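You operate a simulated robot arm through the tools that you are given. There is no shell and no other tool. Be economical: measure what you need, move in short steps, check, and stop when the job is done.

You run a simulated robot arm. Do the job below in one go: nothing can be reset, and whatever is moved stays where it is left.

Task
The M12 x 30 mm bolts have come: put their bag in the refills drawer and mark bin 1 in stock.
Fine: lower the tray bar; tag 1 on stock peg 1, slide 1 to OK; shut the drawer.

The check looks at the end state, three seconds after you hand in, the way a careful person would. Anything else that was tipped, shoved, dropped, spilled or broken makes it a failure.

Robot
A 6-joint arm with a two-finger parallel gripper on a trunk, on a base that drives. Base frame: it is fixed to the floor where the robot stands at the start and does not move with it; the origin is under the middle of the robot, x ahead of it, y to its left, z up. Units: cm, degrees, N and s.
Its first joint turns from -166.0 to 166.0 degrees. Places, roughly: counter reset button [-160, 40, 100]; feed knob [-160, 40, 90]; inside of the refills drawer [-120, -80, 60]; lot switch [-130, -100, 90]; number five button [-160, 0, 110]; number four button [-150, -30, 110]; number one button [-130, -100, 110]; number one slide [-130, -90, 110]; number one stock peg [-150, -40, 100]; number six button [-170, 20, 110]; number three button [-140, -50, 110]; number two button [-130, -70, 110]; pick start button [-130, -90, 80]; refills drawer [-120, -70, 60]; tag [-175, 25, 100]; trolley brake pedal [50, 40, 20]. Payload 3.91 kg.
Tool frame: the origin (TCP) lies between the finger pads and is the grasp point; the fingertips stand 3 cm ahead of it; z points along the fingers, y is the line along which they close. The gripper opens to 11 cm. The fingers are 2 cm wide and 1 cm thick; the gripper's body (4.8 by 11.2 cm) begins 5.5 cm behind the TCP.
Orientation is that of the tool frame in the base frame, as a unit quaternion [w, x, y, z]. With the fingers straight down and closing along the base's y, the tool's x points along the base's -x, its y along +y and its z along -z.

Tools
- The arm moves only by the tool drive_tool. Its arguments are lists of equal length, an entry for each row: "slide": the shift along the tool's x, y, z in cm, a list of three; "rotation": the turn, a rotation vector about the tool's x, y, z in degrees, a list of three; "jaw": the gripper command, from -1 (shut) to 1 (fully open), values between in proportion. In form: {"slide": [[tx, ty, tz], ...], "rotation": [[ax, ay, az], ...], "jaw": [jaw, ...]}. A call has 1 to 10 rows; each row is the pose to reach, as a shift and turn from the pose commanded when the call began, along the tool's axes at that moment. A row lasts 0.2 s, in which the tool goes at most 5 cm and 8.6 degrees; a call with a longer step from one row to the next is refused whole, and so is a gripper value outside its range. A pose out of reach is approached as far as the arm can. The call stops where the force on the tool passes 50 N (or 10 N more than at its start, if that is more) or the arm is blocked; 0.2 s more then pass. Each finger travels about 10.8 cm/s and halts on what it meets, pressing with about 42 N; the grip force reading is that of the motor and also rises with nothing between the fingers. The clock runs only during rows and for 0.2 s after the last one: add rows that repeat a pose to give the fingers time. It gives the time, the measured TCP pose, the force on the tool (base axes), the opening and the grip force at its end, in the units of the frame above (readings bear some noise), with the torque about the TCP (base axes, N m) and any sound that the robot's microphone picked up.
- Cameras (640 x 400 px; columns grow to the right, rows downward): "scene" is now at [-21.69, -42.76, 138.03]; the picture's right is [0.00, -0.17, -0.99], its down [-0.97, -0.25, 0.04] and it looks along [-0.26, 0.95, -0.16] (base axes); focal length 214 px, centre (320, 200). "wrist" rides on the gripper at [7.2, 1.7, -10.3] in the tool frame; the picture's right is [-0.23, 0.97, 0.00], its down [-0.76, -0.18, -0.62] and it looks along [-0.61, -0.14, 0.78] (tool axes); focal length 222 px, centre (320, 200). There is no depth. A picture from a camera that has moved, and an enlarged one, comes with that camera's place and axes in the base frame and with its lens.
- snapshot(camera): a new picture of that camera. It takes no simulated time.
- steer(legs): drives the robot by 1 to 6 legs, each [ahead, left, turn to the left] in cm, cm and degrees, along the robot's own axes; the way and the turn of a leg run together, so that a leg with both is an arc; at most 150 cm and 180 degrees a leg. The arm and the cameras ride along, it lands a little off, and it stops where it bumps. It gives what a move gives.
- turn_head(pan, tilt): turns the head with the scene camera to pan (to the left, within 80 degrees either way) and tilt (down, from -29 to 69), counted from straight ahead of the robot. It gives what a move gives.
- zoom(camera, box): a new picture of the part [left, top, right, bottom] of that camera's present view, enlarged. It takes no simulated time.
- sign_off(): hands the job in; it is judged then, once.

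Work in short steps. Places have to be worked out from the pictures, the camera data and where the tool is seen: move nearer, look again, correct. Check each grasp and each placing, and mend what went wrong. You have 120 turns and 78 pictures in all, those below and enlarged ones among them. Open the gripper and draw the arm clear of the work before you hand the job in, unless the task says otherwise; then end with one line.

The tools are called after "Request:" by a JSON object that holds its "fn" and its "kwargs". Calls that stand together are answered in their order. drive_tool: Moves the arm, as the interface text tells. Its arguments: {"type":"object","properties":{"slide":{"type":"array","items":{"type":"array","items":{"type":"number"}}},"rotation":{"type":"array","items":{"type":"array","items":{"type":"number"}}},"jaw":{"type":"array","items":{"type":"number"}}},"required":["slide","rotation","jaw"]} The other tools are called the same way: steer (legs) drives the base; turn_head (pan, tilt) turns the head that bears the scene camera; snapshot (camera) takes a picture; zoom (camera, box) takes an enlarged picture of a part of a camera's view; sign_off () hands the job in.

At the start:

```text
time_s: 0.0
tool_pos: [-30.12, -51.86, 126.72]
tcp_rot: [0.0, 0.001, 1.0, 0.001]
ft_force: [0.1, -0.3, -0.4]
torque: [0.02, 0.02, 0.02]
grip_width: 11.0
grip_force: 0.0
robot x, y, heading: [0.25, -0.07, 0.1]
head pan, tilt: [80.2, 15.0]
```

scene: 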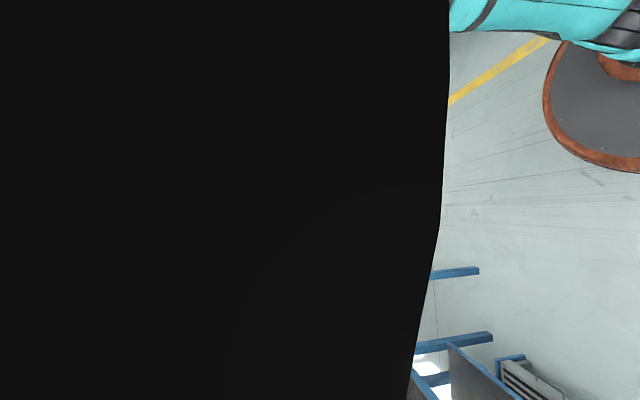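
wrist: 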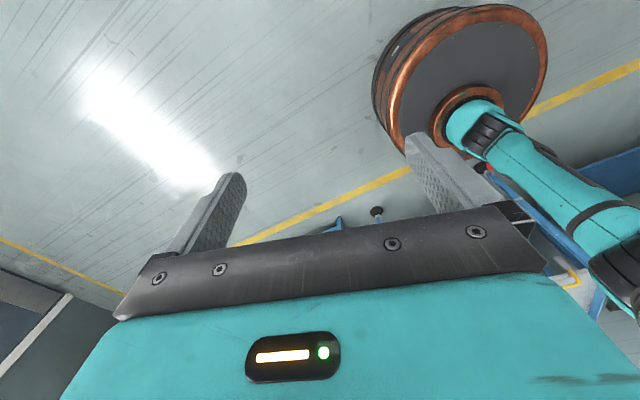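

The scene camera is partly blocked and the work lies behind the robot. I look toward the other side with the head first.

Request:
{"fn": "turn_head", "kwargs": {"pan": 0, "tilt": 15}}

Request:
{"fn": "snapshot", "kwargs": {"camera": "scene"}}

```text
time_s: 1.5
tool_pos: [-30.08, -51.95, 126.7]
tcp_rot: [0.001, -0.001, 1.0, -0.001]
ft_force: [-0.7, -0.1, -0.5]
torque: [-0.01, 0.0, -0.01]
grip_width: 10.98
grip_force: 0.1
robot x, y, heading: [-0.02, -0.1, -0.1]
head pan, tilt: [0.0, 15.0]
```

```text
75 pictures are left
camera scene: at [-21.69, -51.95, 130.28], right [0.0, -1.0, 0.0], down [-0.97, 0.0, 0.26], along [-0.26, 0.0, -0.97], focal length 214 px, centre (320, 200)
```

scene: 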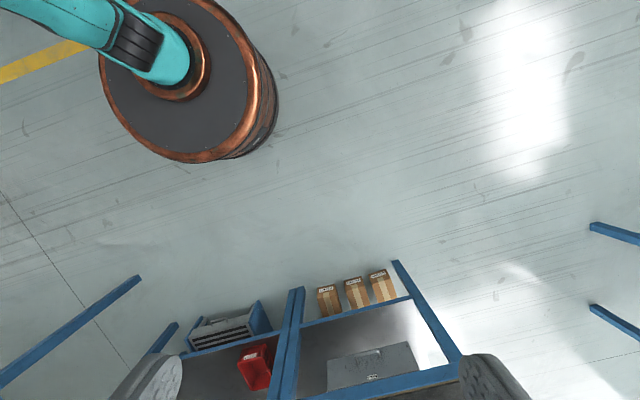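

The "head" apparently rides on the hand: tilting it up will look along -x toward the work.

Request:
{"fn": "turn_head", "kwargs": {"pan": 0, "tilt": 62}}

Request:
{"fn": "snapshot", "kwargs": {"camera": "scene"}}

```text
time_s: 2.7
tool_pos: [-29.96, -51.8, 126.68]
tcp_rot: [0.0, 0.0, 1.0, 0.0]
ft_force: [-0.9, 0.1, 0.7]
torque: [-0.01, 0.0, 0.0]
grip_width: 10.99
grip_force: 0.1
robot x, y, heading: [-0.03, -0.22, 0.2]
head pan, tilt: [0.0, 62.0]
```

```text
74 pictures are left
camera scene: at [-28.54, -51.96, 133.18], right [0.0, -1.0, 0.0], down [-0.47, 0.0, 0.88], along [-0.88, 0.0, -0.47], focal length 214 px, centre (320, 200)
```

scene: 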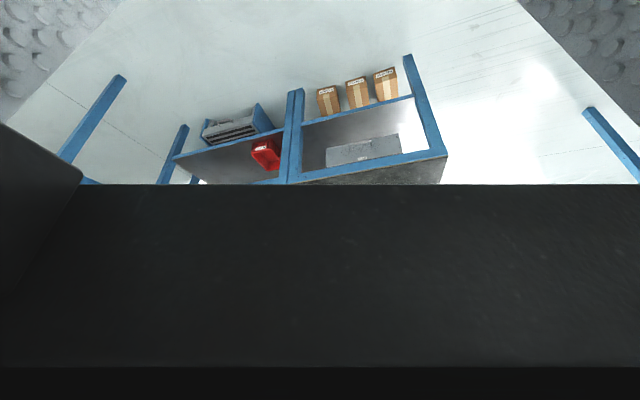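

I'll look the other way (toward +x) before turning the base, to see what is near the robot.

Request:
{"fn": "turn_head", "kwargs": {"pan": 0, "tilt": -29}}

Request:
{"fn": "snapshot", "kwargs": {"camera": "scene"}}

```text
time_s: 4.3
tool_pos: [-30.08, -51.87, 126.75]
tcp_rot: [0.001, 0.0, 1.0, 0.0]
ft_force: [0.8, 0.4, -0.1]
torque: [-0.03, 0.01, 0.03]
grip_width: 11.01
grip_force: 0.1
robot x, y, heading: [0.06, 0.33, -0.2]
head pan, tilt: [0.0, -28.6]
```

```text
73 pictures are left
camera scene: at [-15.27, -51.96, 132.92], right [0.0, -1.0, 0.0], down [-0.88, 0.0, -0.48], along [0.48, 0.0, -0.88], focal length 214 px, centre (320, 200)
```

scene: 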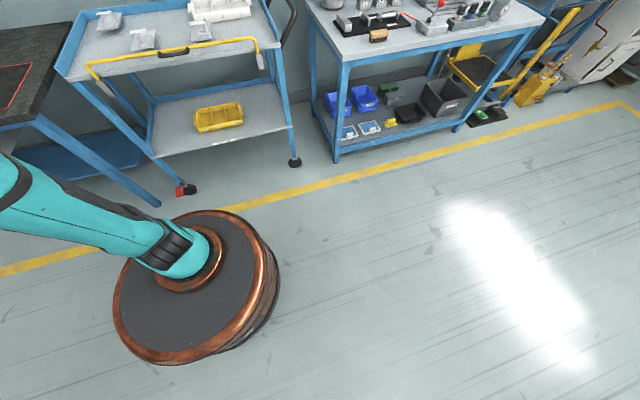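

The trolley with bags, yellow tray bar and red brake pedal is ahead (+x). I zoom in to read the bags.

Request:
{"fn": "zoom", "kwargs": {"camera": "scene", "box": [50, 0, 290, 150]}}

```text
2.67 times, centred on (170, 75) of scene
camera zoom: at [-15.27, -51.96, 132.92], right [0.0, -1.0, 0.0], down [-0.88, 0.0, -0.48], along [0.48, 0.0, -0.88], focal length 572 px, centre (720, 533)
```

zoom: 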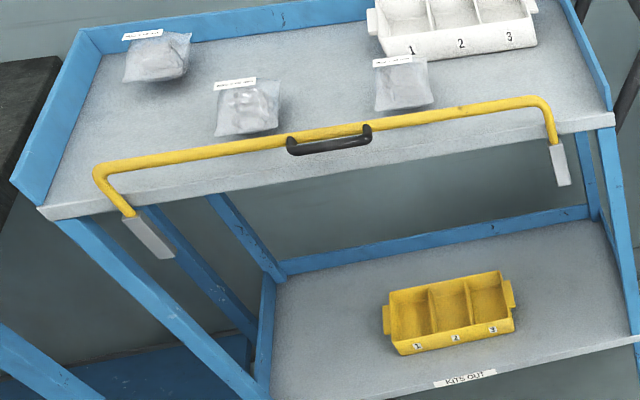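

Trolley bags need closer look for labels and positions. I move the hand around the robot's right side toward the front.

Request:
{"fn": "drive_tool", "kwargs": {"slide": [[-5, 0, 0], [-10, 0, 0], [-15, 0, 0], [-20, 0, 0], [-25, 0, 0], [-30, 0, 0], [-35, 0, 0], [-40, 0, 0], [-45, 0, 0], [-50, 0, 0]], "rotation": [[0, 0, 0], [0, 0, 0], [0, 0, 0], [0, 0, 0], [0, 0, 0], [0, 0, 0], [0, 0, 0], [0, 0, 0], [0, 0, 0], [0, 0, 0]], "jaw": [0, 0, 0, 0, 0, 0, 0, 0, 0, 0]}}

Request:
{"fn": "drive_tool", "kwargs": {"slide": [[-4, 3, 0], [-8, 6, 0], [-12, 10, 0], [-15, 14, 0], [-17, 18, 0], [-20, 22, 0], [-20, 27, 0], [-20, 32, 0], [-20, 36, 0], [-20, 40, 0]], "rotation": [[0, 0, 0], [0, 0, 0], [0, 0, 0], [0, 0, 0], [0, 0, 0], [0, 0, 0], [0, 0, 0], [0, 0, 0], [0, 0, 0], [0, 0, 0]], "jaw": [0, 0, 0, 0, 0, 0, 0, 0, 0, 0]}}

Request:
{"fn": "snapshot", "kwargs": {"camera": "scene"}}

```text
time_s: 6.5
tool_pos: [19.82, -51.65, 126.89]
tcp_rot: [0.0, 0.001, 1.0, 0.0]
ft_force: [0.2, -0.1, 0.3]
torque: [-0.04, -0.02, 0.01]
grip_width: 5.5
grip_force: 0.1
robot x, y, heading: [-0.28, 0.01, -0.1]
head pan, tilt: [0.0, -28.6]
```

```text
refused: row 3 steps farther than a row can; nothing moved
```

```text
71 pictures are left
camera scene: at [34.67, -51.85, 133.09], right [0.0, -1.0, 0.0], down [-0.88, 0.0, -0.48], along [0.48, 0.0, -0.88], focal length 214 px, centre (320, 200)
```

scene: 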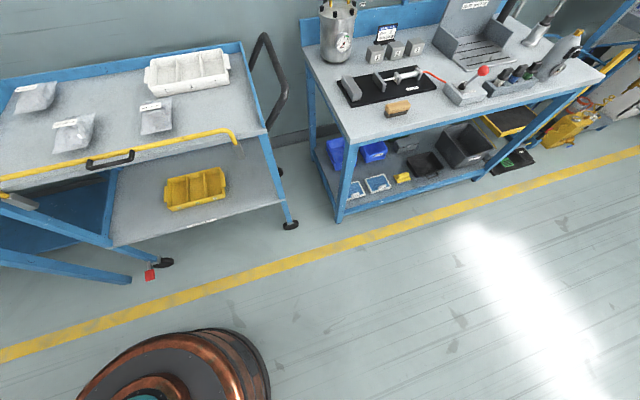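

Stereo puts the tray top near z≈86, its front edge near x≈80. I move in front of the trolley to see labels and the bar.

Request:
{"fn": "drive_tool", "kwargs": {"slide": [[-3, 3, 0], [-6, 6, 0], [-9, 9, 0], [-12, 12, 0], [-15, 15, 0], [-17, 19, 0], [-19, 23, 0], [-20, 27, 0], [-20, 31, 0], [-20, 35, 0]], "rotation": [[0, 0, 0], [0, 0, 0], [0, 0, 0], [0, 0, 0], [0, 0, 0], [0, 0, 0], [0, 0, 0], [0, 0, 0], [0, 0, 0], [0, 0, 0]], "jaw": [0, 0, 0, 0, 0, 0, 0, 0, 0, 0]}}

Request:
{"fn": "drive_tool", "kwargs": {"slide": [[0, 5, 0], [0, 10, 0], [0, 15, 0], [0, 20, 0], [0, 25, 0], [0, 30, 0]], "rotation": [[0, 0, 0], [0, 0, 0], [0, 0, 0], [0, 0, 0], [0, 0, 0], [0, 0, 0]], "jaw": [0, 0, 0, 0, 0, 0]}}

Request:
{"fn": "snapshot", "kwargs": {"camera": "scene"}}

```text
time_s: 8.7
tool_pos: [39.74, -16.69, 126.82]
tcp_rot: [0.0, 0.0, 1.0, 0.001]
ft_force: [0.7, 0.5, 0.2]
torque: [0.03, 0.08, 0.01]
grip_width: 5.49
grip_force: 0.0
robot x, y, heading: [0.01, -0.0, 0.2]
head pan, tilt: [0.0, -28.6]
```

```text
time_s: 10.1
tool_pos: [39.95, 12.86, 126.78]
tcp_rot: [0.0, 0.0, 1.0, 0.001]
ft_force: [0.2, -0.7, 0.8]
torque: [0.03, -0.04, 0.01]
grip_width: 5.47
grip_force: 0.1
robot x, y, heading: [0.3, 0.04, 0.3]
head pan, tilt: [0.0, -28.6]
```

```text
70 pictures are left
camera scene: at [54.73, 12.82, 132.97], right [0.0, -1.0, 0.0], down [-0.88, 0.0, -0.48], along [0.48, 0.0, -0.88], focal length 214 px, centre (320, 200)
```

scene: 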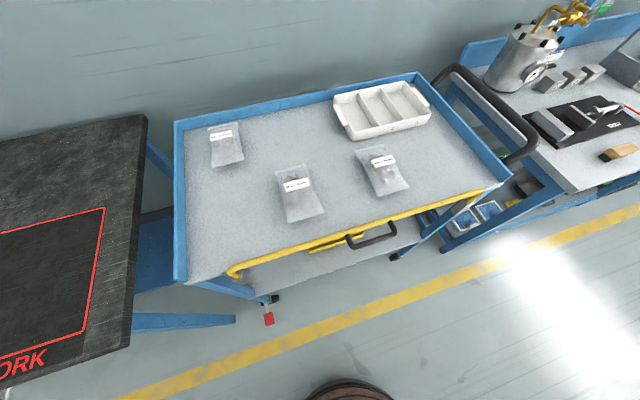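

Good overview. I zoom in on the three bag labels.

Request:
{"fn": "zoom", "kwargs": {"camera": "scene", "box": [200, 110, 424, 250]}}

Request:
{"fn": "zoom", "kwargs": {"camera": "scene", "box": [270, 165, 334, 205]}}

```text
2.86 times, centred on (312, 180) of scene
camera zoom: at [54.73, 12.82, 132.97], right [0.0, -1.0, 0.0], down [-0.88, 0.0, -0.48], along [0.48, 0.0, -0.88], focal length 613 px, centre (343, 257)
```

zoom: 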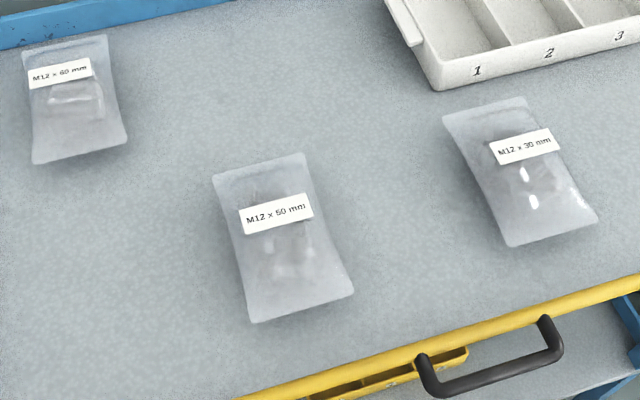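

```text
10.00 times, centred on (302, 185) of scene
camera zoom: at [54.73, 12.82, 132.97], right [0.0, -1.0, 0.0], down [-0.88, 0.0, -0.48], along [0.48, 0.0, -0.88], focal length 2145 px, centre (500, 350)
```

zoom: 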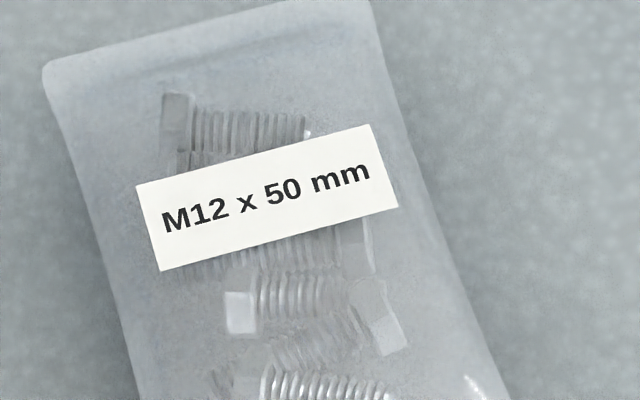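

The right-hand bag is M12 x 30, around (89,-3,87). The bar's handle is near (70,2,89). I tilt the hand forward and lower it to see how the bar is mounted.

Request:
{"fn": "drive_tool", "kwargs": {"slide": [[0, -3, 3], [0, -6, 6], [0, -9, 9], [0, -12, 12], [0, -15, 15], [0, -15, 18]], "rotation": [[0, -8, 0], [0, -16, 0], [0, -24, 0], [0, -32, 0], [0, -40, 0], [0, -45, 0]], "jaw": [0, 0, 0, 0, 0, 0]}}

Request:
{"fn": "turn_head", "kwargs": {"pan": 0, "tilt": 10}}

Request:
{"fn": "snapshot", "kwargs": {"camera": "scene"}}

```text
time_s: 11.5
tool_pos: [39.97, -1.98, 108.72]
tcp_rot: [0.383, 0.0, 0.924, -0.001]
ft_force: [0.0, 0.1, -0.6]
torque: [0.01, 0.0, 0.0]
grip_width: 5.46
grip_force: 0.0
robot x, y, heading: [0.18, -0.33, 0.1]
head pan, tilt: [0.0, -28.6]
```

```text
time_s: 12.6
tool_pos: [39.88, -2.05, 108.84]
tcp_rot: [0.383, 0.0, 0.924, 0.0]
ft_force: [-0.6, -0.5, 0.4]
torque: [0.02, -0.01, 0.03]
grip_width: 5.53
grip_force: 0.1
robot x, y, heading: [0.15, -0.32, 0.1]
head pan, tilt: [0.0, 10.0]
```

```text
67 pictures are left
camera scene: at [43.81, -2.07, 117.96], right [0.0, -1.0, 0.0], down [-0.82, 0.0, -0.57], along [0.57, 0.0, -0.82], focal length 214 px, centre (320, 200)
```

scene: 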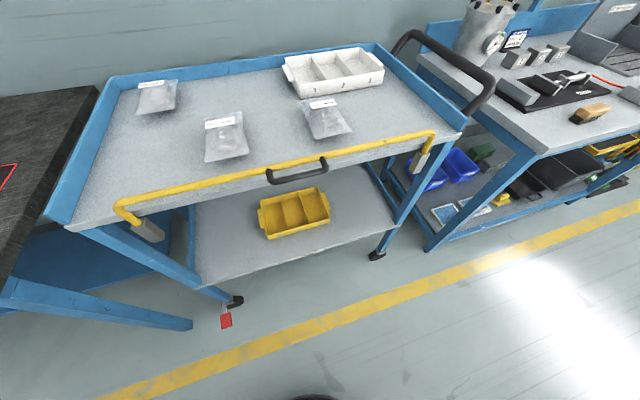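

I zoom on each end of the bar.

Request:
{"fn": "zoom", "kwargs": {"camera": "scene", "box": [90, 180, 218, 260]}}

Request:
{"fn": "zoom", "kwargs": {"camera": "scene", "box": [250, 110, 474, 250]}}

```text
5.00 times, centred on (154, 220) of scene
camera zoom: at [43.81, -2.07, 117.96], right [0.0, -1.0, 0.0], down [-0.82, 0.0, -0.57], along [0.57, 0.0, -0.82], focal length 1072 px, centre (1150, 100)
```

zoom: 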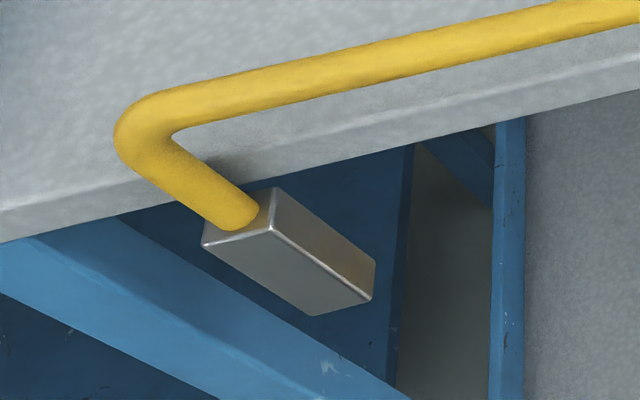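

```text
2.86 times, centred on (362, 180) of scene
camera zoom: at [43.81, -2.07, 117.96], right [0.0, -1.0, 0.0], down [-0.82, 0.0, -0.57], along [0.57, 0.0, -0.82], focal length 613 px, centre (200, 257)
```

zoom: 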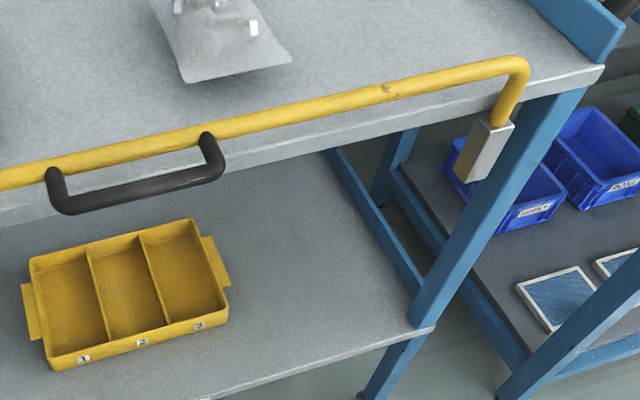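

The bar's posts sit in guide blocks, so it slides straight down. I set the hand vertical, then yaw it 72° so the fingers close across the handle.

Request:
{"fn": "drive_tool", "kwargs": {"slide": [[0, 0, 0], [0, 0, 0], [0, 0, 0], [0, 0, 0], [0, 0, 0], [0, 0, 0]], "rotation": [[0, 8, 0], [0, 16, 0], [0, 24, 0], [0, 32, 0], [0, 40, 0], [0, 45, 0]], "jaw": [0, 0, 0, 0, 0, 0]}}

Request:
{"fn": "drive_tool", "kwargs": {"slide": [[-3, 0, 0], [-6, 0, 0], [-9, 0, 0], [-12, 0, 0], [-15, 0, 0], [-18, 1, 0], [-21, 2, 0], [-24, 3, 0], [-27, 4, 0]], "rotation": [[0, 0, 8], [0, 0, 16], [0, 0, 24], [0, 0, 32], [0, 0, 40], [0, 0, 48], [0, 0, 56], [0, 0, 64], [0, 0, 72]], "jaw": [-0.2, -0.2, -0.2, -0.2, -0.2, -0.2, -0.2, -0.2, -0.2]}}

Request:
{"fn": "snapshot", "kwargs": {"camera": "wrist"}}

Request:
{"fn": "snapshot", "kwargs": {"camera": "scene"}}

```text
time_s: 14.0
tool_pos: [39.98, -1.94, 108.75]
tcp_rot: [-0.001, 0.0, 1.0, 0.0]
ft_force: [-0.3, 0.6, -0.1]
torque: [-0.06, -0.01, 0.0]
grip_width: 5.49
grip_force: 0.0
robot x, y, heading: [-0.07, -0.01, -0.1]
head pan, tilt: [0.0, 10.0]
```

```text
time_s: 16.0
tool_pos: [67.1, 2.23, 108.83]
tcp_rot: [-0.001, 0.588, 0.809, -0.001]
ft_force: [-0.4, 0.6, 1.2]
torque: [-0.04, -0.02, -0.01]
grip_width: 4.42
grip_force: 0.2
robot x, y, heading: [-0.04, -0.18, 0.2]
head pan, tilt: [0.0, 10.0]
```

```text
64 pictures are left
camera wrist: at [66.34, 9.53, 119.13], right [1.0, 0.08, 0.0], down [0.06, -0.78, 0.62], along [0.05, -0.62, -0.78], focal length 222 px, centre (320, 200)
```

wrist: 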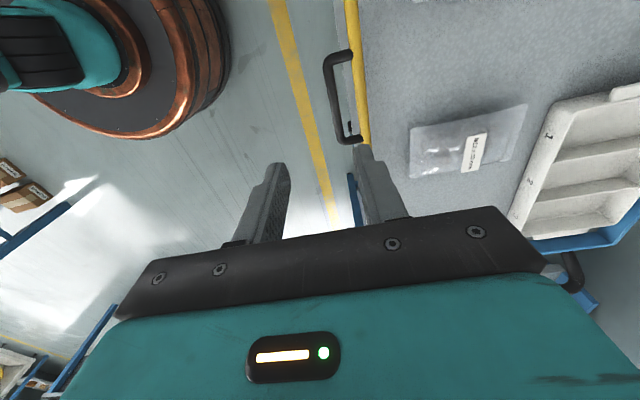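

```text
63 pictures are left
camera scene: at [69.71, -6.88, 112.41], right [-0.95, -0.31, 0.0], down [-0.3, 0.94, 0.17], along [-0.05, 0.17, -0.98], focal length 214 px, centre (320, 200)
```

scene: 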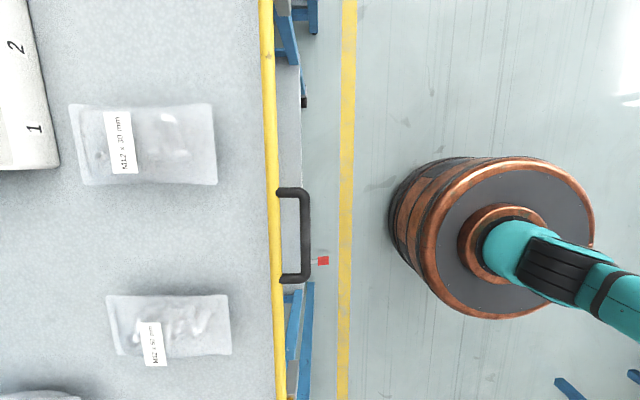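

The handle centre is near (69,1.8). I centre over it, set a 2.5 cm opening and descend part-way to check.

Request:
{"fn": "drive_tool", "kwargs": {"slide": [[-0.5, 1, 3], [-0.9, 1.6, 6], [-0.9, 1.6, 9], [-0.9, 1.6, 12], [-0.9, 1.6, 12]], "rotation": [[0, 0, 0], [0, 0, 0], [0, 0, 0], [0, 0, 0], [0, 0, 0]], "jaw": [-0.55, -0.55, -0.55, -0.55, -0.55]}}

Request:
{"fn": "snapshot", "kwargs": {"camera": "wrist"}}

```text
time_s: 17.2
tool_pos: [69.1, 1.68, 96.59]
tcp_rot: [0.0, 0.588, 0.809, 0.0]
ft_force: [0.3, 0.2, -0.3]
torque: [-0.03, 0.01, 0.0]
grip_width: 2.49
grip_force: 0.1
robot x, y, heading: [-0.14, -0.05, 0.2]
head pan, tilt: [0.0, 10.0]
```

```text
62 pictures are left
camera wrist: at [68.33, 9.07, 106.9], right [1.0, 0.08, 0.0], down [0.07, -0.78, 0.62], along [0.05, -0.62, -0.78], focal length 222 px, centre (320, 200)
```

wrist: 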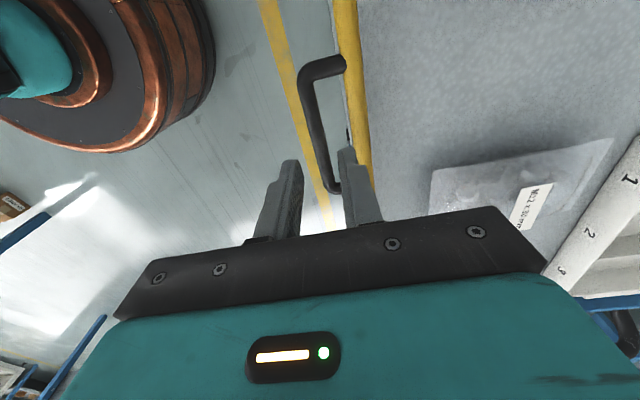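

Handle lies between the fingers. I descend to grip height and close.

Request:
{"fn": "drive_tool", "kwargs": {"slide": [[0, 0, 3], [0, 0, 6], [0, 0, 6], [0, 0, 6]], "rotation": [[0, 0, 0], [0, 0, 0], [0, 0, 0], [0, 0, 0]], "jaw": [-0.55, -0.55, -1, -1]}}

Request:
{"fn": "snapshot", "kwargs": {"camera": "wrist"}}

```text
time_s: 18.2
tool_pos: [68.91, 1.8, 90.49]
tcp_rot: [-0.001, 0.588, 0.809, 0.0]
ft_force: [7.2, 1.6, 1.8]
torque: [-0.06, -0.09, 0.03]
grip_width: 1.13
grip_force: 45.0
robot x, y, heading: [0.31, 0.06, 0.1]
head pan, tilt: [0.0, 10.0]
```

```text
61 pictures are left
camera wrist: at [68.18, 9.14, 100.82], right [1.0, 0.08, 0.0], down [0.07, -0.78, 0.62], along [0.05, -0.62, -0.78], focal length 222 px, centre (320, 200)
```

wrist: 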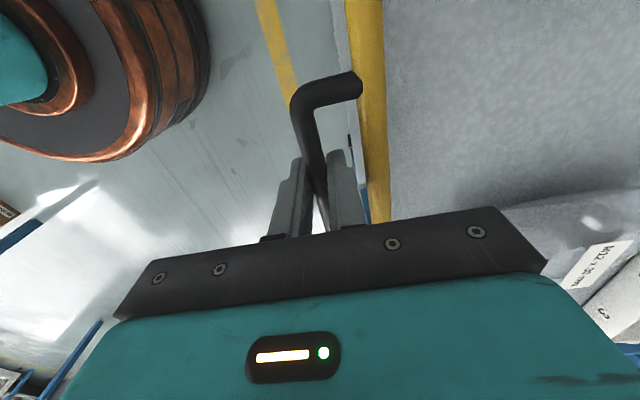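

The handle is gripped (1.13 cm). Now I push the bar down in small steps.

Request:
{"fn": "drive_tool", "kwargs": {"slide": [[0, 0, 1], [0, 0, 2], [0, 0, 3], [0, 0, 4], [0, 0, 5]], "rotation": [[0, 0, 0], [0, 0, 0], [0, 0, 0], [0, 0, 0], [0, 0, 0]], "jaw": [-1, -1, -1, -1, -1]}}

Request:
{"fn": "snapshot", "kwargs": {"camera": "wrist"}}

```text
time_s: 19.4
tool_pos: [68.79, 1.74, 85.63]
tcp_rot: [0.0, 0.587, 0.809, 0.001]
ft_force: [40.2, 8.2, 4.0]
torque: [0.62, -0.17, -0.03]
grip_width: 1.17
grip_force: 45.5
robot x, y, heading: [-0.16, -0.09, 0.1]
head pan, tilt: [0.0, 10.0]
```

```text
60 pictures are left
camera wrist: at [68.15, 9.14, 95.94], right [1.0, 0.09, 0.0], down [0.07, -0.78, 0.62], along [0.05, -0.62, -0.78], focal length 222 px, centre (320, 200)
```

wrist: 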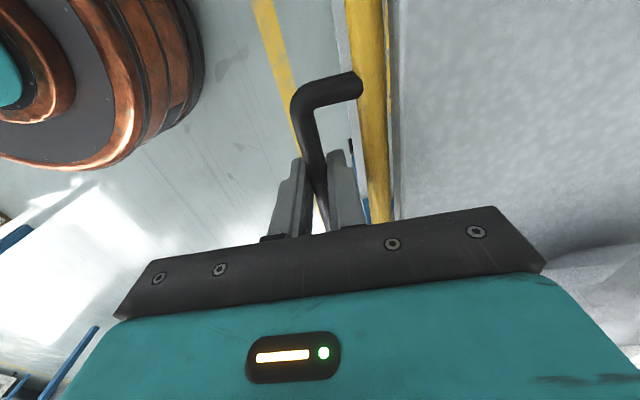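

The bar went down 5 cm with the hand; a side pull of 40 N toward +x builds up. I relieve it sideways and continue a little.

Request:
{"fn": "drive_tool", "kwargs": {"slide": [[0, 0.4, 0], [0, 0.7, 0], [0, 0.7, 0.7]], "rotation": [[0, 0, 0], [0, 0, 0], [0, 0, 0]], "jaw": [-1, -1, -1]}}

```text
time_s: 20.1
tool_pos: [68.79, 1.87, 85.64]
tcp_rot: [0.0, 0.588, 0.809, -0.002]
ft_force: [-20.8, -0.1, 15.7]
torque: [0.39, 0.34, 0.06]
grip_width: 1.15
grip_force: 45.5
robot x, y, heading: [-0.19, 0.02, 0.1]
head pan, tilt: [0.0, 10.0]
stopped in row 3: the force on the tool passed its limit at 57 N (the readings are from after the stop); the commanded pose is now the measured one
```

It appears to be at its bottom stop. I open the fingers, rise and look.

Request:
{"fn": "drive_tool", "kwargs": {"slide": [[0, 0, 0], [0, 0, 0], [0, 0, -3], [0, 0, -7], [0, 0, -11], [0, 0, -15]], "rotation": [[0, 0, 0], [0, 0, 0], [0, 0, 0], [0, 0, 0], [0, 0, 0], [0, 0, 0]], "jaw": [-0.6, -0.6, -0.6, -0.6, -0.6, -0.6]}}

Request:
{"fn": "turn_head", "kwargs": {"pan": 0, "tilt": -5}}

Request:
{"fn": "snapshot", "kwargs": {"camera": "scene"}}

```text
time_s: 21.5
tool_pos: [68.91, 1.61, 100.52]
tcp_rot: [-0.002, 0.588, 0.809, -0.001]
ft_force: [0.2, 0.1, 0.2]
torque: [-0.02, 0.06, -0.01]
grip_width: 2.19
grip_force: 0.0
robot x, y, heading: [-0.16, 0.35, -0.2]
head pan, tilt: [0.0, 10.0]
```

```text
time_s: 22.3
tool_pos: [68.82, 1.71, 100.54]
tcp_rot: [-0.001, 0.588, 0.809, -0.001]
ft_force: [-0.2, 0.2, 0.2]
torque: [0.02, 0.0, 0.0]
grip_width: 2.2
grip_force: 0.0
robot x, y, heading: [-0.21, 0.13, 0.1]
head pan, tilt: [0.0, -5.0]
```

```text
59 pictures are left
camera scene: at [72.37, -9.66, 104.71], right [-0.95, -0.31, 0.0], down [-0.31, 0.95, -0.09], along [0.02, -0.08, -1.0], focal length 214 px, centre (320, 200)
```

scene: 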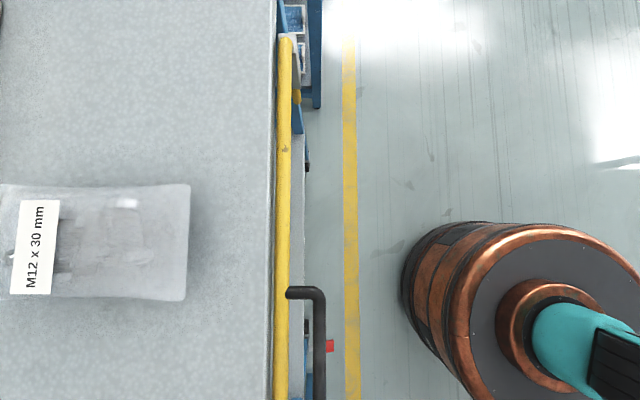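

The bar stayed down. Next the bag: I yaw the hand so the fingers close across the bag's ~9 cm width, moving above it at safe height.

Request:
{"fn": "drive_tool", "kwargs": {"slide": [[0, 0, -4], [0, 0, -7], [0.5, 2, -7], [1, 4, -7], [1, 6, -7], [1, 8, -7], [1, 10, -7], [1, 12, -7], [1, 14, -7], [1, 16, -7]], "rotation": [[0, 0, -8.5], [0, 0, -17], [0, 0, -25.5], [0, 0, -34], [0, 0, -42.5], [0, 0, -51], [0, 0, -59.5], [0, 0, -68], [0, 0, -76.5], [0, 0, -85]], "jaw": [0, 0.5, 1, 1, 1, 1, 1, 1, 1, 1]}}

Request:
{"fn": "snapshot", "kwargs": {"camera": "wrist"}}

Request:
{"fn": "snapshot", "kwargs": {"camera": "scene"}}

```text
time_s: 24.5
tool_pos: [84.0, 7.83, 107.37]
tcp_rot: [-0.002, -0.113, 0.994, 0.0]
ft_force: [-0.7, -0.5, -0.2]
torque: [0.0, -0.01, 0.07]
grip_width: 11.03
grip_force: 0.1
robot x, y, heading: [-0.26, -0.23, -0.1]
head pan, tilt: [0.0, -5.0]
```

```text
58 pictures are left
camera wrist: at [76.61, 7.82, 117.71], right [0.0, 1.0, 0.0], down [0.78, 0.0, 0.62], along [0.62, 0.0, -0.78], focal length 222 px, centre (320, 200)
```

wrist: 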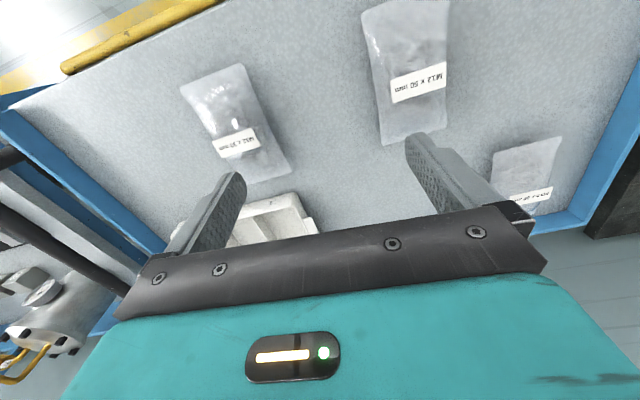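

```text
57 pictures are left
camera scene: at [95.37, 10.41, 111.47], right [0.23, -0.97, 0.0], down [-0.97, -0.22, -0.08], along [0.08, 0.02, -1.0], focal length 214 px, centre (320, 200)
```

scene: 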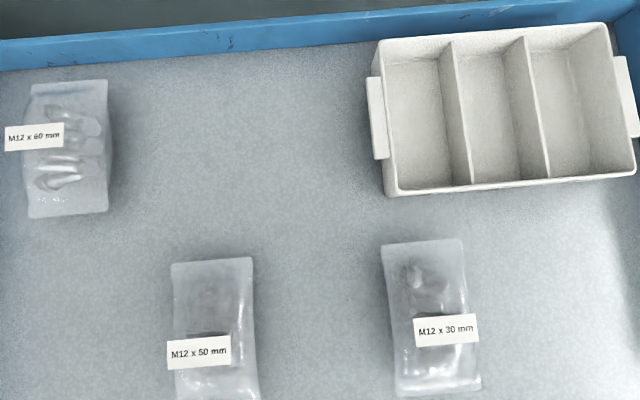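

Bag centre ≈(87.7,-3.5), axis at 18.6°. I move over it with the matching yaw, and lower part way.

Request:
{"fn": "drive_tool", "kwargs": {"slide": [[-0.5, -4, 0], [-1, -8, 0], [-1, -11.8, 0], [-1, -11.8, 4], [-1, -11.8, 8], [-1, -11.8, 10]], "rotation": [[0, 0, -2], [0, 0, -4], [0, 0, -5.6], [0, 0, -5.6], [0, 0, -5.6], [0, 0, -5.6]], "jaw": [1, 1, 1, 1, 1, 1]}}

Request:
{"fn": "snapshot", "kwargs": {"camera": "wrist"}}

Request:
{"fn": "turn_head", "kwargs": {"pan": 0, "tilt": 20}}

Request:
{"fn": "snapshot", "kwargs": {"camera": "scene"}}

```text
time_s: 25.9
tool_pos: [87.5, -3.6, 97.4]
tcp_rot: [-0.002, -0.161, 0.987, 0.0]
ft_force: [0.4, 0.5, 0.1]
torque: [-0.02, 0.0, 0.0]
grip_width: 11.03
grip_force: 0.2
robot x, y, heading: [-0.09, -0.42, -0.5]
head pan, tilt: [0.0, -5.0]
```

```text
56 pictures are left
camera wrist: at [80.04, -4.3, 107.85], right [-0.09, 1.0, 0.0], down [0.78, 0.07, 0.62], along [0.62, 0.06, -0.78], focal length 222 px, centre (320, 200)
```

wrist: 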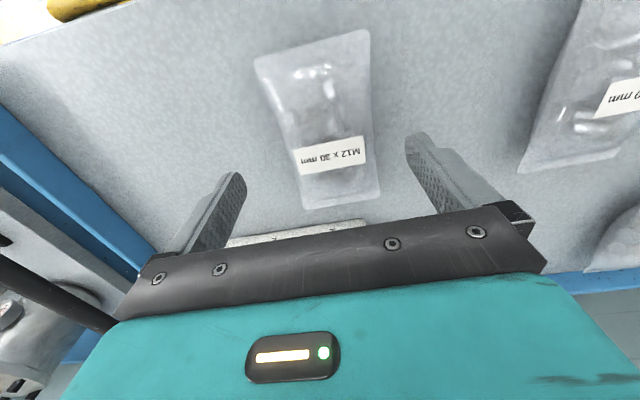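

```text
time_s: 26.8
tool_pos: [87.54, -3.54, 97.51]
tcp_rot: [-0.003, -0.161, 0.987, 0.001]
ft_force: [-0.4, 0.3, 1.4]
torque: [0.01, 0.04, -0.01]
grip_width: 11.01
grip_force: 0.1
robot x, y, heading: [-0.25, -0.02, -0.1]
head pan, tilt: [0.0, 20.0]
```

```text
55 pictures are left
camera scene: at [94.68, -1.17, 101.08], right [0.32, -0.95, 0.0], down [-0.89, -0.3, 0.34], along [-0.33, -0.11, -0.94], focal length 214 px, centre (320, 200)
```

scene: 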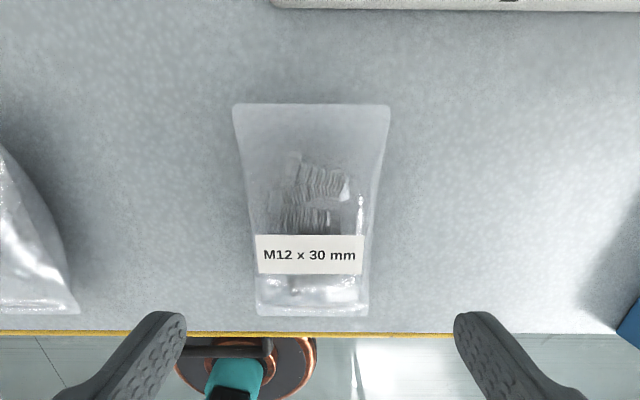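

The bag is centred between the fingers, bolts' mass right at the grasp line. I lower gently with a 0.4 cm side correction.

Request:
{"fn": "drive_tool", "kwargs": {"slide": [[-0.3, 0.4, 2.5], [-0.3, 0.4, 5], [-0.3, 0.4, 6.5], [-0.3, 0.4, 7.3]], "rotation": [[0, 0, 0], [0, 0, 0], [0, 0, 0], [0, 0, 0]], "jaw": [1, 1, 1, 1]}}

Request:
{"fn": "snapshot", "kwargs": {"camera": "wrist"}}

```text
time_s: 27.8
tool_pos: [87.67, -3.05, 89.9]
tcp_rot: [-0.002, -0.161, 0.987, 0.0]
ft_force: [-0.8, -0.1, -0.2]
torque: [-0.05, 0.02, -0.02]
grip_width: 10.99
grip_force: 0.1
robot x, y, heading: [-0.21, -0.07, -0.3]
head pan, tilt: [0.0, 20.0]
```

```text
54 pictures are left
camera wrist: at [80.28, -3.78, 100.29], right [-0.09, 1.0, 0.0], down [0.78, 0.07, 0.62], along [0.62, 0.06, -0.78], focal length 222 px, centre (320, 200)
```

wrist: 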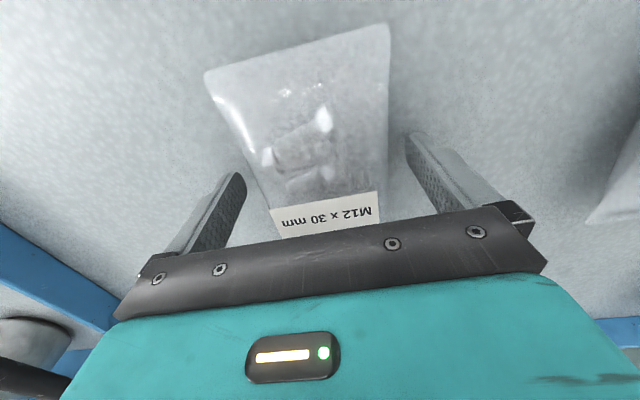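

No contact yet; I lower a bit more in small steps, watching force.

Request:
{"fn": "drive_tool", "kwargs": {"slide": [[0, 0, 0.4], [0, 0, 0.8], [0, 0, 1.2]], "rotation": [[0, 0, 0], [0, 0, 0], [0, 0, 0]], "jaw": [1, 1, 1]}}

Request:
{"fn": "snapshot", "kwargs": {"camera": "scene"}}

```text
time_s: 28.6
tool_pos: [87.68, -3.17, 88.87]
tcp_rot: [0.0, -0.16, 0.987, 0.0]
ft_force: [2.1, -2.2, 19.7]
torque: [0.76, 0.14, 0.16]
grip_width: 10.98
grip_force: 0.0
robot x, y, heading: [-0.21, 0.36, 0.0]
head pan, tilt: [0.0, 20.0]
```

```text
53 pictures are left
camera scene: at [94.85, -0.73, 92.59], right [0.32, -0.95, 0.0], down [-0.89, -0.3, 0.34], along [-0.32, -0.11, -0.94], focal length 214 px, centre (320, 200)
```

scene: 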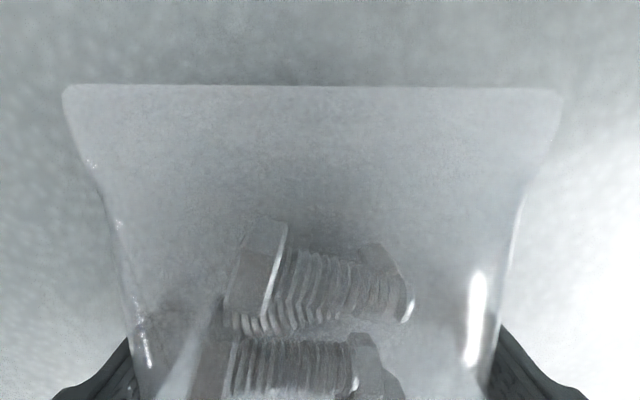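

Tips touch the tray (20 N), so tray top ≈85.9. I back off 0.4 cm and close on the bag.

Request:
{"fn": "drive_tool", "kwargs": {"slide": [[0, 0, -0.4], [0, 0, -0.4], [0, 0, -0.4], [0, 0, -0.4], [0, 0, -0.4]], "rotation": [[0, 0, 0], [0, 0, 0], [0, 0, 0], [0, 0, 0], [0, 0, 0]], "jaw": [1, -1, -1, -1, -1]}}

Request:
{"fn": "drive_tool", "kwargs": {"slide": [[0, 0, -2], [0, 0, -5], [0, 0, -9], [0, 0, -13], [0, 0, -17], [0, 0, -20]], "rotation": [[0, 0, 0], [0, 0, 0], [0, 0, 0], [0, 0, 0], [0, 0, 0], [0, 0, 0]], "jaw": [-1, -1, -1, -1, -1, -1]}}

Request:
{"fn": "snapshot", "kwargs": {"camera": "scene"}}

```text
time_s: 29.8
tool_pos: [87.68, -3.08, 89.21]
tcp_rot: [-0.002, -0.16, 0.987, 0.001]
ft_force: [1.1, -0.2, -0.3]
torque: [-0.01, 0.04, 0.0]
grip_width: 8.19
grip_force: 42.6
robot x, y, heading: [-0.02, 0.16, 0.0]
head pan, tilt: [0.0, 20.0]
```

```text
time_s: 31.2
tool_pos: [88.06, -3.1, 109.47]
tcp_rot: [-0.003, -0.161, 0.987, 0.0]
ft_force: [0.6, 0.2, -4.7]
torque: [0.04, 0.05, -0.03]
grip_width: 8.18
grip_force: 42.2
robot x, y, heading: [-0.16, -0.13, 0.1]
head pan, tilt: [0.0, 20.0]
```

```text
52 pictures are left
camera scene: at [95.2, -0.83, 112.95], right [0.32, -0.95, 0.0], down [-0.89, -0.3, 0.35], along [-0.33, -0.11, -0.94], focal length 214 px, centre (320, 200)
```

scene: 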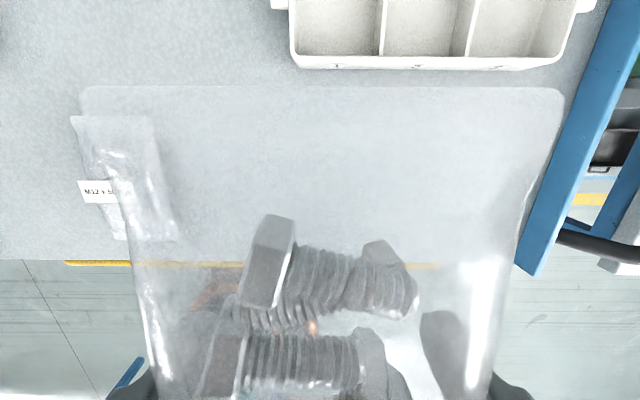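

Bag lifted (≈5 N). I draw it back and up, then turn the base half-round toward the rack.

Request:
{"fn": "drive_tool", "kwargs": {"slide": [[2, 0, -3], [5, 0, -6], [9, 0, -8], [13, 0, -10], [17, 1, -12], [21, 2, -14], [25, 3, -15], [29, 4, -16], [33, 5, -16], [37, 6, -16]], "rotation": [[0, 0, 0], [0, 0, 2], [0, 0, 4], [0, 0, 6], [0, 0, 8], [0, 0, 10], [0, 0, 12], [0, 0, 14], [0, 0, 16], [0, 0, 18]], "jaw": [-1, -1, -1, -1, -1, -1, -1, -1, -1, -1]}}

Request:
{"fn": "steer", "kwargs": {"legs": [[0, 0, -90]]}}

Request:
{"fn": "turn_head", "kwargs": {"pan": 0, "tilt": -29}}

Request:
{"fn": "snapshot", "kwargs": {"camera": "scene"}}

```text
time_s: 33.4
tool_pos: [50.55, -9.18, 125.56]
tcp_rot: [-0.003, -0.003, 1.0, 0.0]
ft_force: [1.4, -0.9, -5.9]
torque: [0.01, 0.14, 0.0]
grip_width: 8.16
grip_force: 41.9
robot x, y, heading: [-0.07, -0.08, -0.0]
head pan, tilt: [0.0, 20.0]
```

```text
time_s: 37.6
tool_pos: [-9.67, -50.74, 125.63]
tcp_rot: [-0.002, 0.707, 0.708, 0.001]
ft_force: [-0.2, -0.3, -3.4]
torque: [0.04, 0.0, 0.04]
grip_width: 8.19
grip_force: 42.0
robot x, y, heading: [-0.39, 0.02, -90.6]
head pan, tilt: [0.0, 20.0]
```

```text
time_s: 38.8
tool_pos: [-9.65, -50.71, 125.69]
tcp_rot: [-0.001, 0.707, 0.708, 0.002]
ft_force: [0.3, -0.1, -5.5]
torque: [0.03, 0.04, 0.01]
grip_width: 8.18
grip_force: 41.8
robot x, y, heading: [-0.23, 0.14, -90.5]
head pan, tilt: [0.0, -28.6]
```

```text
51 pictures are left
camera scene: at [-9.8, -65.81, 131.79], right [-1.0, 0.0, 0.0], down [0.0, 0.88, -0.48], along [0.0, -0.48, -0.88], focal length 214 px, centre (320, 200)
```

scene: 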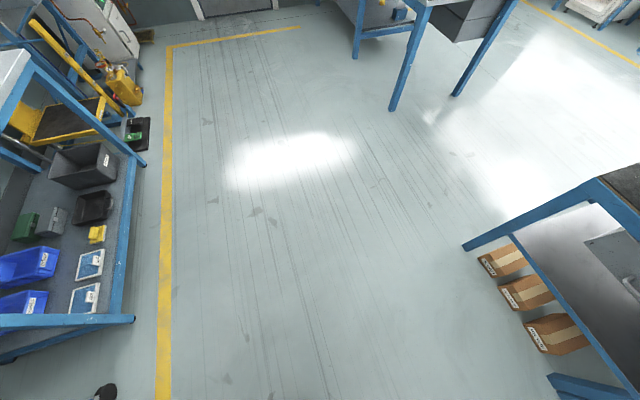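

Clear so far; another quarter turn to face the rack.

Request:
{"fn": "steer", "kwargs": {"legs": [[0, 0, -89.5]]}}

Request:
{"fn": "snapshot", "kwargs": {"camera": "scene"}}

```text
time_s: 43.1
tool_pos: [-50.44, 11.22, 125.71]
tcp_rot: [0.0, 1.0, -0.017, 0.002]
ft_force: [-0.2, 0.7, -4.2]
torque: [0.0, -0.05, 0.01]
grip_width: 8.22
grip_force: 42.4
robot x, y, heading: [-0.14, -0.13, 177.6]
head pan, tilt: [0.0, -28.6]
```

```text
50 pictures are left
camera scene: at [-65.64, 11.69, 131.79], right [0.03, 1.0, 0.0], down [0.88, -0.03, -0.48], along [-0.48, 0.02, -0.88], focal length 214 px, centre (320, 200)
```

scene: 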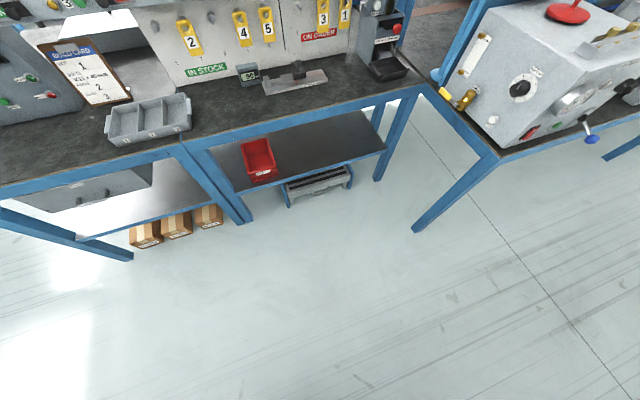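

The rack: pegboard with tags, grey drawer under the bench at left. I tilt the hand forward for a wide view of the boards.

Request:
{"fn": "drive_tool", "kwargs": {"slide": [[0, 0, 0], [0, 0, 0], [0, 0, 0], [0, 0, 0], [0, 0, 0], [0, 0, 0]], "rotation": [[0, -8, 0], [0, -16, 0], [0, -24, 0], [0, -32, 0], [0, -40, 0], [0, -46, 0]], "jaw": [-1, -1, -1, -1, -1, -1]}}

Request:
{"fn": "turn_head", "kwargs": {"pan": 25, "tilt": -18}}

Request:
{"fn": "snapshot", "kwargs": {"camera": "scene"}}

```text
time_s: 44.5
tool_pos: [-50.35, 11.28, 125.55]
tcp_rot: [-0.007, 0.921, -0.016, -0.39]
ft_force: [-0.4, -0.7, -4.1]
torque: [0.02, -0.06, -0.02]
grip_width: 8.19
grip_force: 42.0
robot x, y, heading: [-0.17, -0.41, 177.6]
head pan, tilt: [0.0, -28.6]
```

```text
time_s: 45.4
tool_pos: [-50.51, 11.24, 125.55]
tcp_rot: [-0.006, 0.922, -0.015, -0.388]
ft_force: [-1.2, 0.0, -4.3]
torque: [0.0, -0.02, 0.0]
grip_width: 8.18
grip_force: 41.9
robot x, y, heading: [0.05, -0.18, 177.9]
head pan, tilt: [25.0, -18.0]
```

```text
49 pictures are left
camera scene: at [-55.97, 8.06, 139.41], right [-0.27, 0.92, -0.29], down [0.46, -0.15, -0.88], along [-0.85, -0.37, -0.38], focal length 214 px, centre (320, 200)
```

scene: 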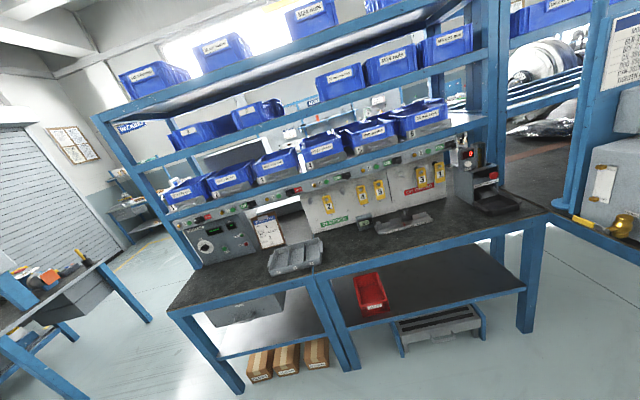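

I zoom on the control strip and pegboard.

Request:
{"fn": "zoom", "kwargs": {"camera": "scene", "box": [150, 130, 342, 250]}}

Request:
{"fn": "zoom", "kwargs": {"camera": "scene", "box": [300, 130, 460, 230]}}

```text
3.33 times, centred on (246, 190) of scene
camera zoom: at [-55.97, 8.06, 139.41], right [-0.27, 0.92, -0.29], down [0.46, -0.15, -0.88], along [-0.85, -0.37, -0.38], focal length 715 px, centre (567, 233)
```

zoom: 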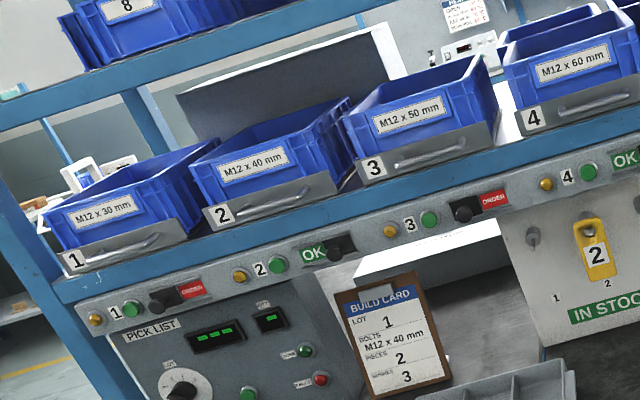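

```text
4.00 times, centred on (380, 180) of scene
camera zoom: at [-55.97, 8.06, 139.41], right [-0.27, 0.92, -0.29], down [0.46, -0.15, -0.88], along [-0.85, -0.37, -0.38], focal length 858 px, centre (80, 280)
```

zoom: 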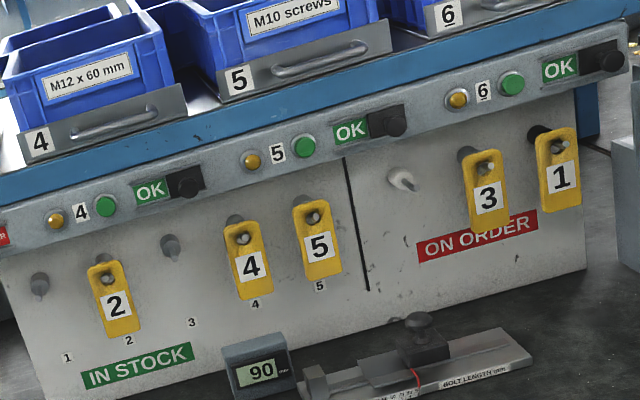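

Now I know: slide 1's knob sits over OK (ORDER shows) and must go right; tag 1 is on the right-most on-order peg; stock peg 1 is left-most. I set the hand vertical again, square the robot to the bench (~198°) and approach.

Request:
{"fn": "drive_tool", "kwargs": {"slide": [[0, 0, 0], [0, 0, 0], [0, 0, 0], [0, 0, 0], [0, 0, 0], [0, 0, 0]], "rotation": [[0, 8, 0], [0, 16, 0], [0, 24, 0], [0, 32, 0], [0, 40, 0], [0, 46, 0]], "jaw": [-1, -1, -1, -1, -1, -1]}}

Request:
{"fn": "steer", "kwargs": {"legs": [[0, 0, 21], [50, 0, 0]]}}

Request:
{"fn": "turn_head", "kwargs": {"pan": 0, "tilt": -25}}

Request:
{"fn": "snapshot", "kwargs": {"camera": "scene"}}

```text
time_s: 46.8
tool_pos: [-50.32, 11.22, 125.69]
tcp_rot: [0.001, 1.0, -0.017, 0.003]
ft_force: [0.8, 0.1, -3.9]
torque: [0.01, 0.02, 0.03]
grip_width: 8.16
grip_force: 42.1
robot x, y, heading: [-0.11, -0.13, 177.6]
head pan, tilt: [25.0, -18.0]
```

```text
time_s: 50.8
tool_pos: [-97.65, -22.46, 125.66]
tcp_rot: [-0.001, 0.986, 0.164, 0.002]
ft_force: [-0.3, 0.3, -3.5]
torque: [0.0, -0.03, 0.03]
grip_width: 8.2
grip_force: 42.1
robot x, y, heading: [-46.62, -15.09, -161.9]
head pan, tilt: [25.0, -18.0]
```

```text
time_s: 51.7
tool_pos: [-97.73, -22.43, 125.72]
tcp_rot: [0.0, 0.987, 0.163, 0.001]
ft_force: [1.1, 0.1, -5.0]
torque: [0.03, -0.01, -0.03]
grip_width: 8.17
grip_force: 41.8
robot x, y, heading: [-46.62, -15.0, -161.8]
head pan, tilt: [0.0, -25.0]
```

```text
46 pictures are left
camera scene: at [-111.67, -27.25, 131.39], right [-0.32, 0.95, 0.0], down [0.86, 0.29, -0.42], along [-0.4, -0.14, -0.91], focal length 214 px, centre (320, 200)
```

scene: 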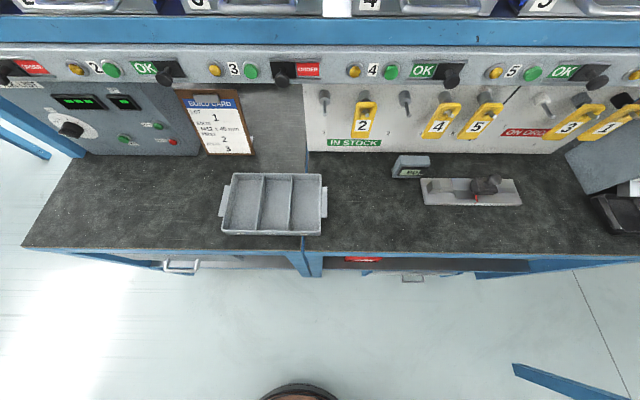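

Bench top ≈ z 76. I need a free hand to open the drawer, so I'll park the bag on the clear bench spot between trough and gauge. First drive 20 cm nearer.

Request:
{"fn": "steer", "kwargs": {"legs": [[20, 0, 0]]}}

Request:
{"fn": "snapshot", "kwargs": {"camera": "scene"}}

```text
time_s: 53.2
tool_pos: [-116.18, -28.66, 125.54]
tcp_rot: [-0.001, 0.986, 0.165, 0.002]
ft_force: [0.4, 0.6, -4.8]
torque: [0.0, 0.01, 0.01]
grip_width: 8.17
grip_force: 42.3
robot x, y, heading: [-65.21, -21.39, -161.6]
head pan, tilt: [0.0, -25.0]
```

```text
45 pictures are left
camera scene: at [-130.22, -33.63, 131.39], right [-0.33, 0.95, 0.0], down [0.86, 0.3, -0.42], along [-0.4, -0.14, -0.91], focal length 214 px, centre (320, 200)
```

scene: 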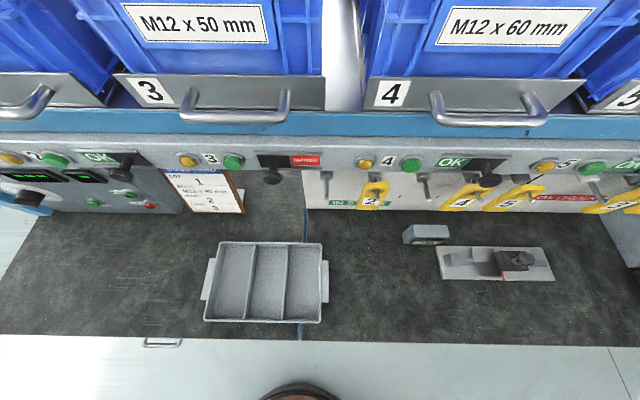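

Spot centre ≈(-137.5,-24.2). I go over it and lower in stages.

Request:
{"fn": "drive_tool", "kwargs": {"slide": [[-3, -2, 3], [-6, -4, 6], [-9, -6, 9], [-12, -8, 12], [-15, -10, 15], [-18.7, -11.2, 18], [-18.7, -11.2, 22], [-18.7, -11.2, 26], [-18.7, -11.2, 30], [-18.7, -11.2, 34]], "rotation": [[0, 0, 0], [0, 0, 0], [0, 0, 0], [0, 0, 0], [0, 0, 0], [0, 0, 0], [0, 0, 0], [0, 0, 0], [0, 0, 0], [0, 0, 0]], "jaw": [-1, -1, -1, -1, -1, -1, -1, -1, -1, -1]}}

Request:
{"fn": "snapshot", "kwargs": {"camera": "wrist"}}

```text
time_s: 54.6
tool_pos: [-134.91, -24.2, 110.3]
tcp_rot: [-0.002, 0.986, 0.166, -0.007]
ft_force: [24.4, 1.8, 16.3]
torque: [-0.64, 4.35, 0.15]
grip_width: 8.17
grip_force: 42.0
robot x, y, heading: [-65.15, -21.14, -161.3]
head pan, tilt: [0.0, -25.0]
stopped in row 6: the force on the tool passed its limit at 82 N (the readings are from after the stop); the commanded pose is now the measured one
```

```text
44 pictures are left
camera wrist: at [-127.37, -23.49, 120.37], right [0.1, -0.99, 0.0], down [-0.77, -0.08, 0.63], along [-0.63, -0.06, -0.77], focal length 222 px, centre (320, 200)
```

wrist: 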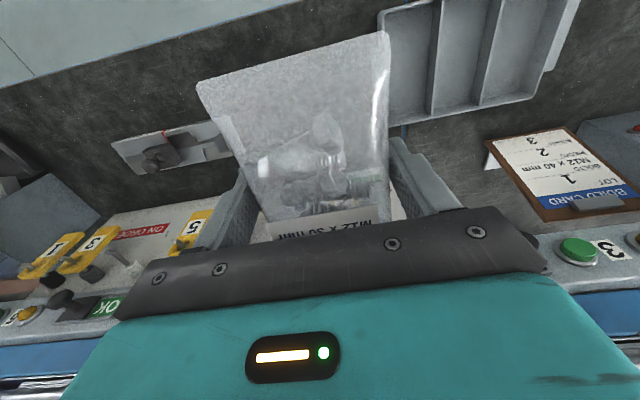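

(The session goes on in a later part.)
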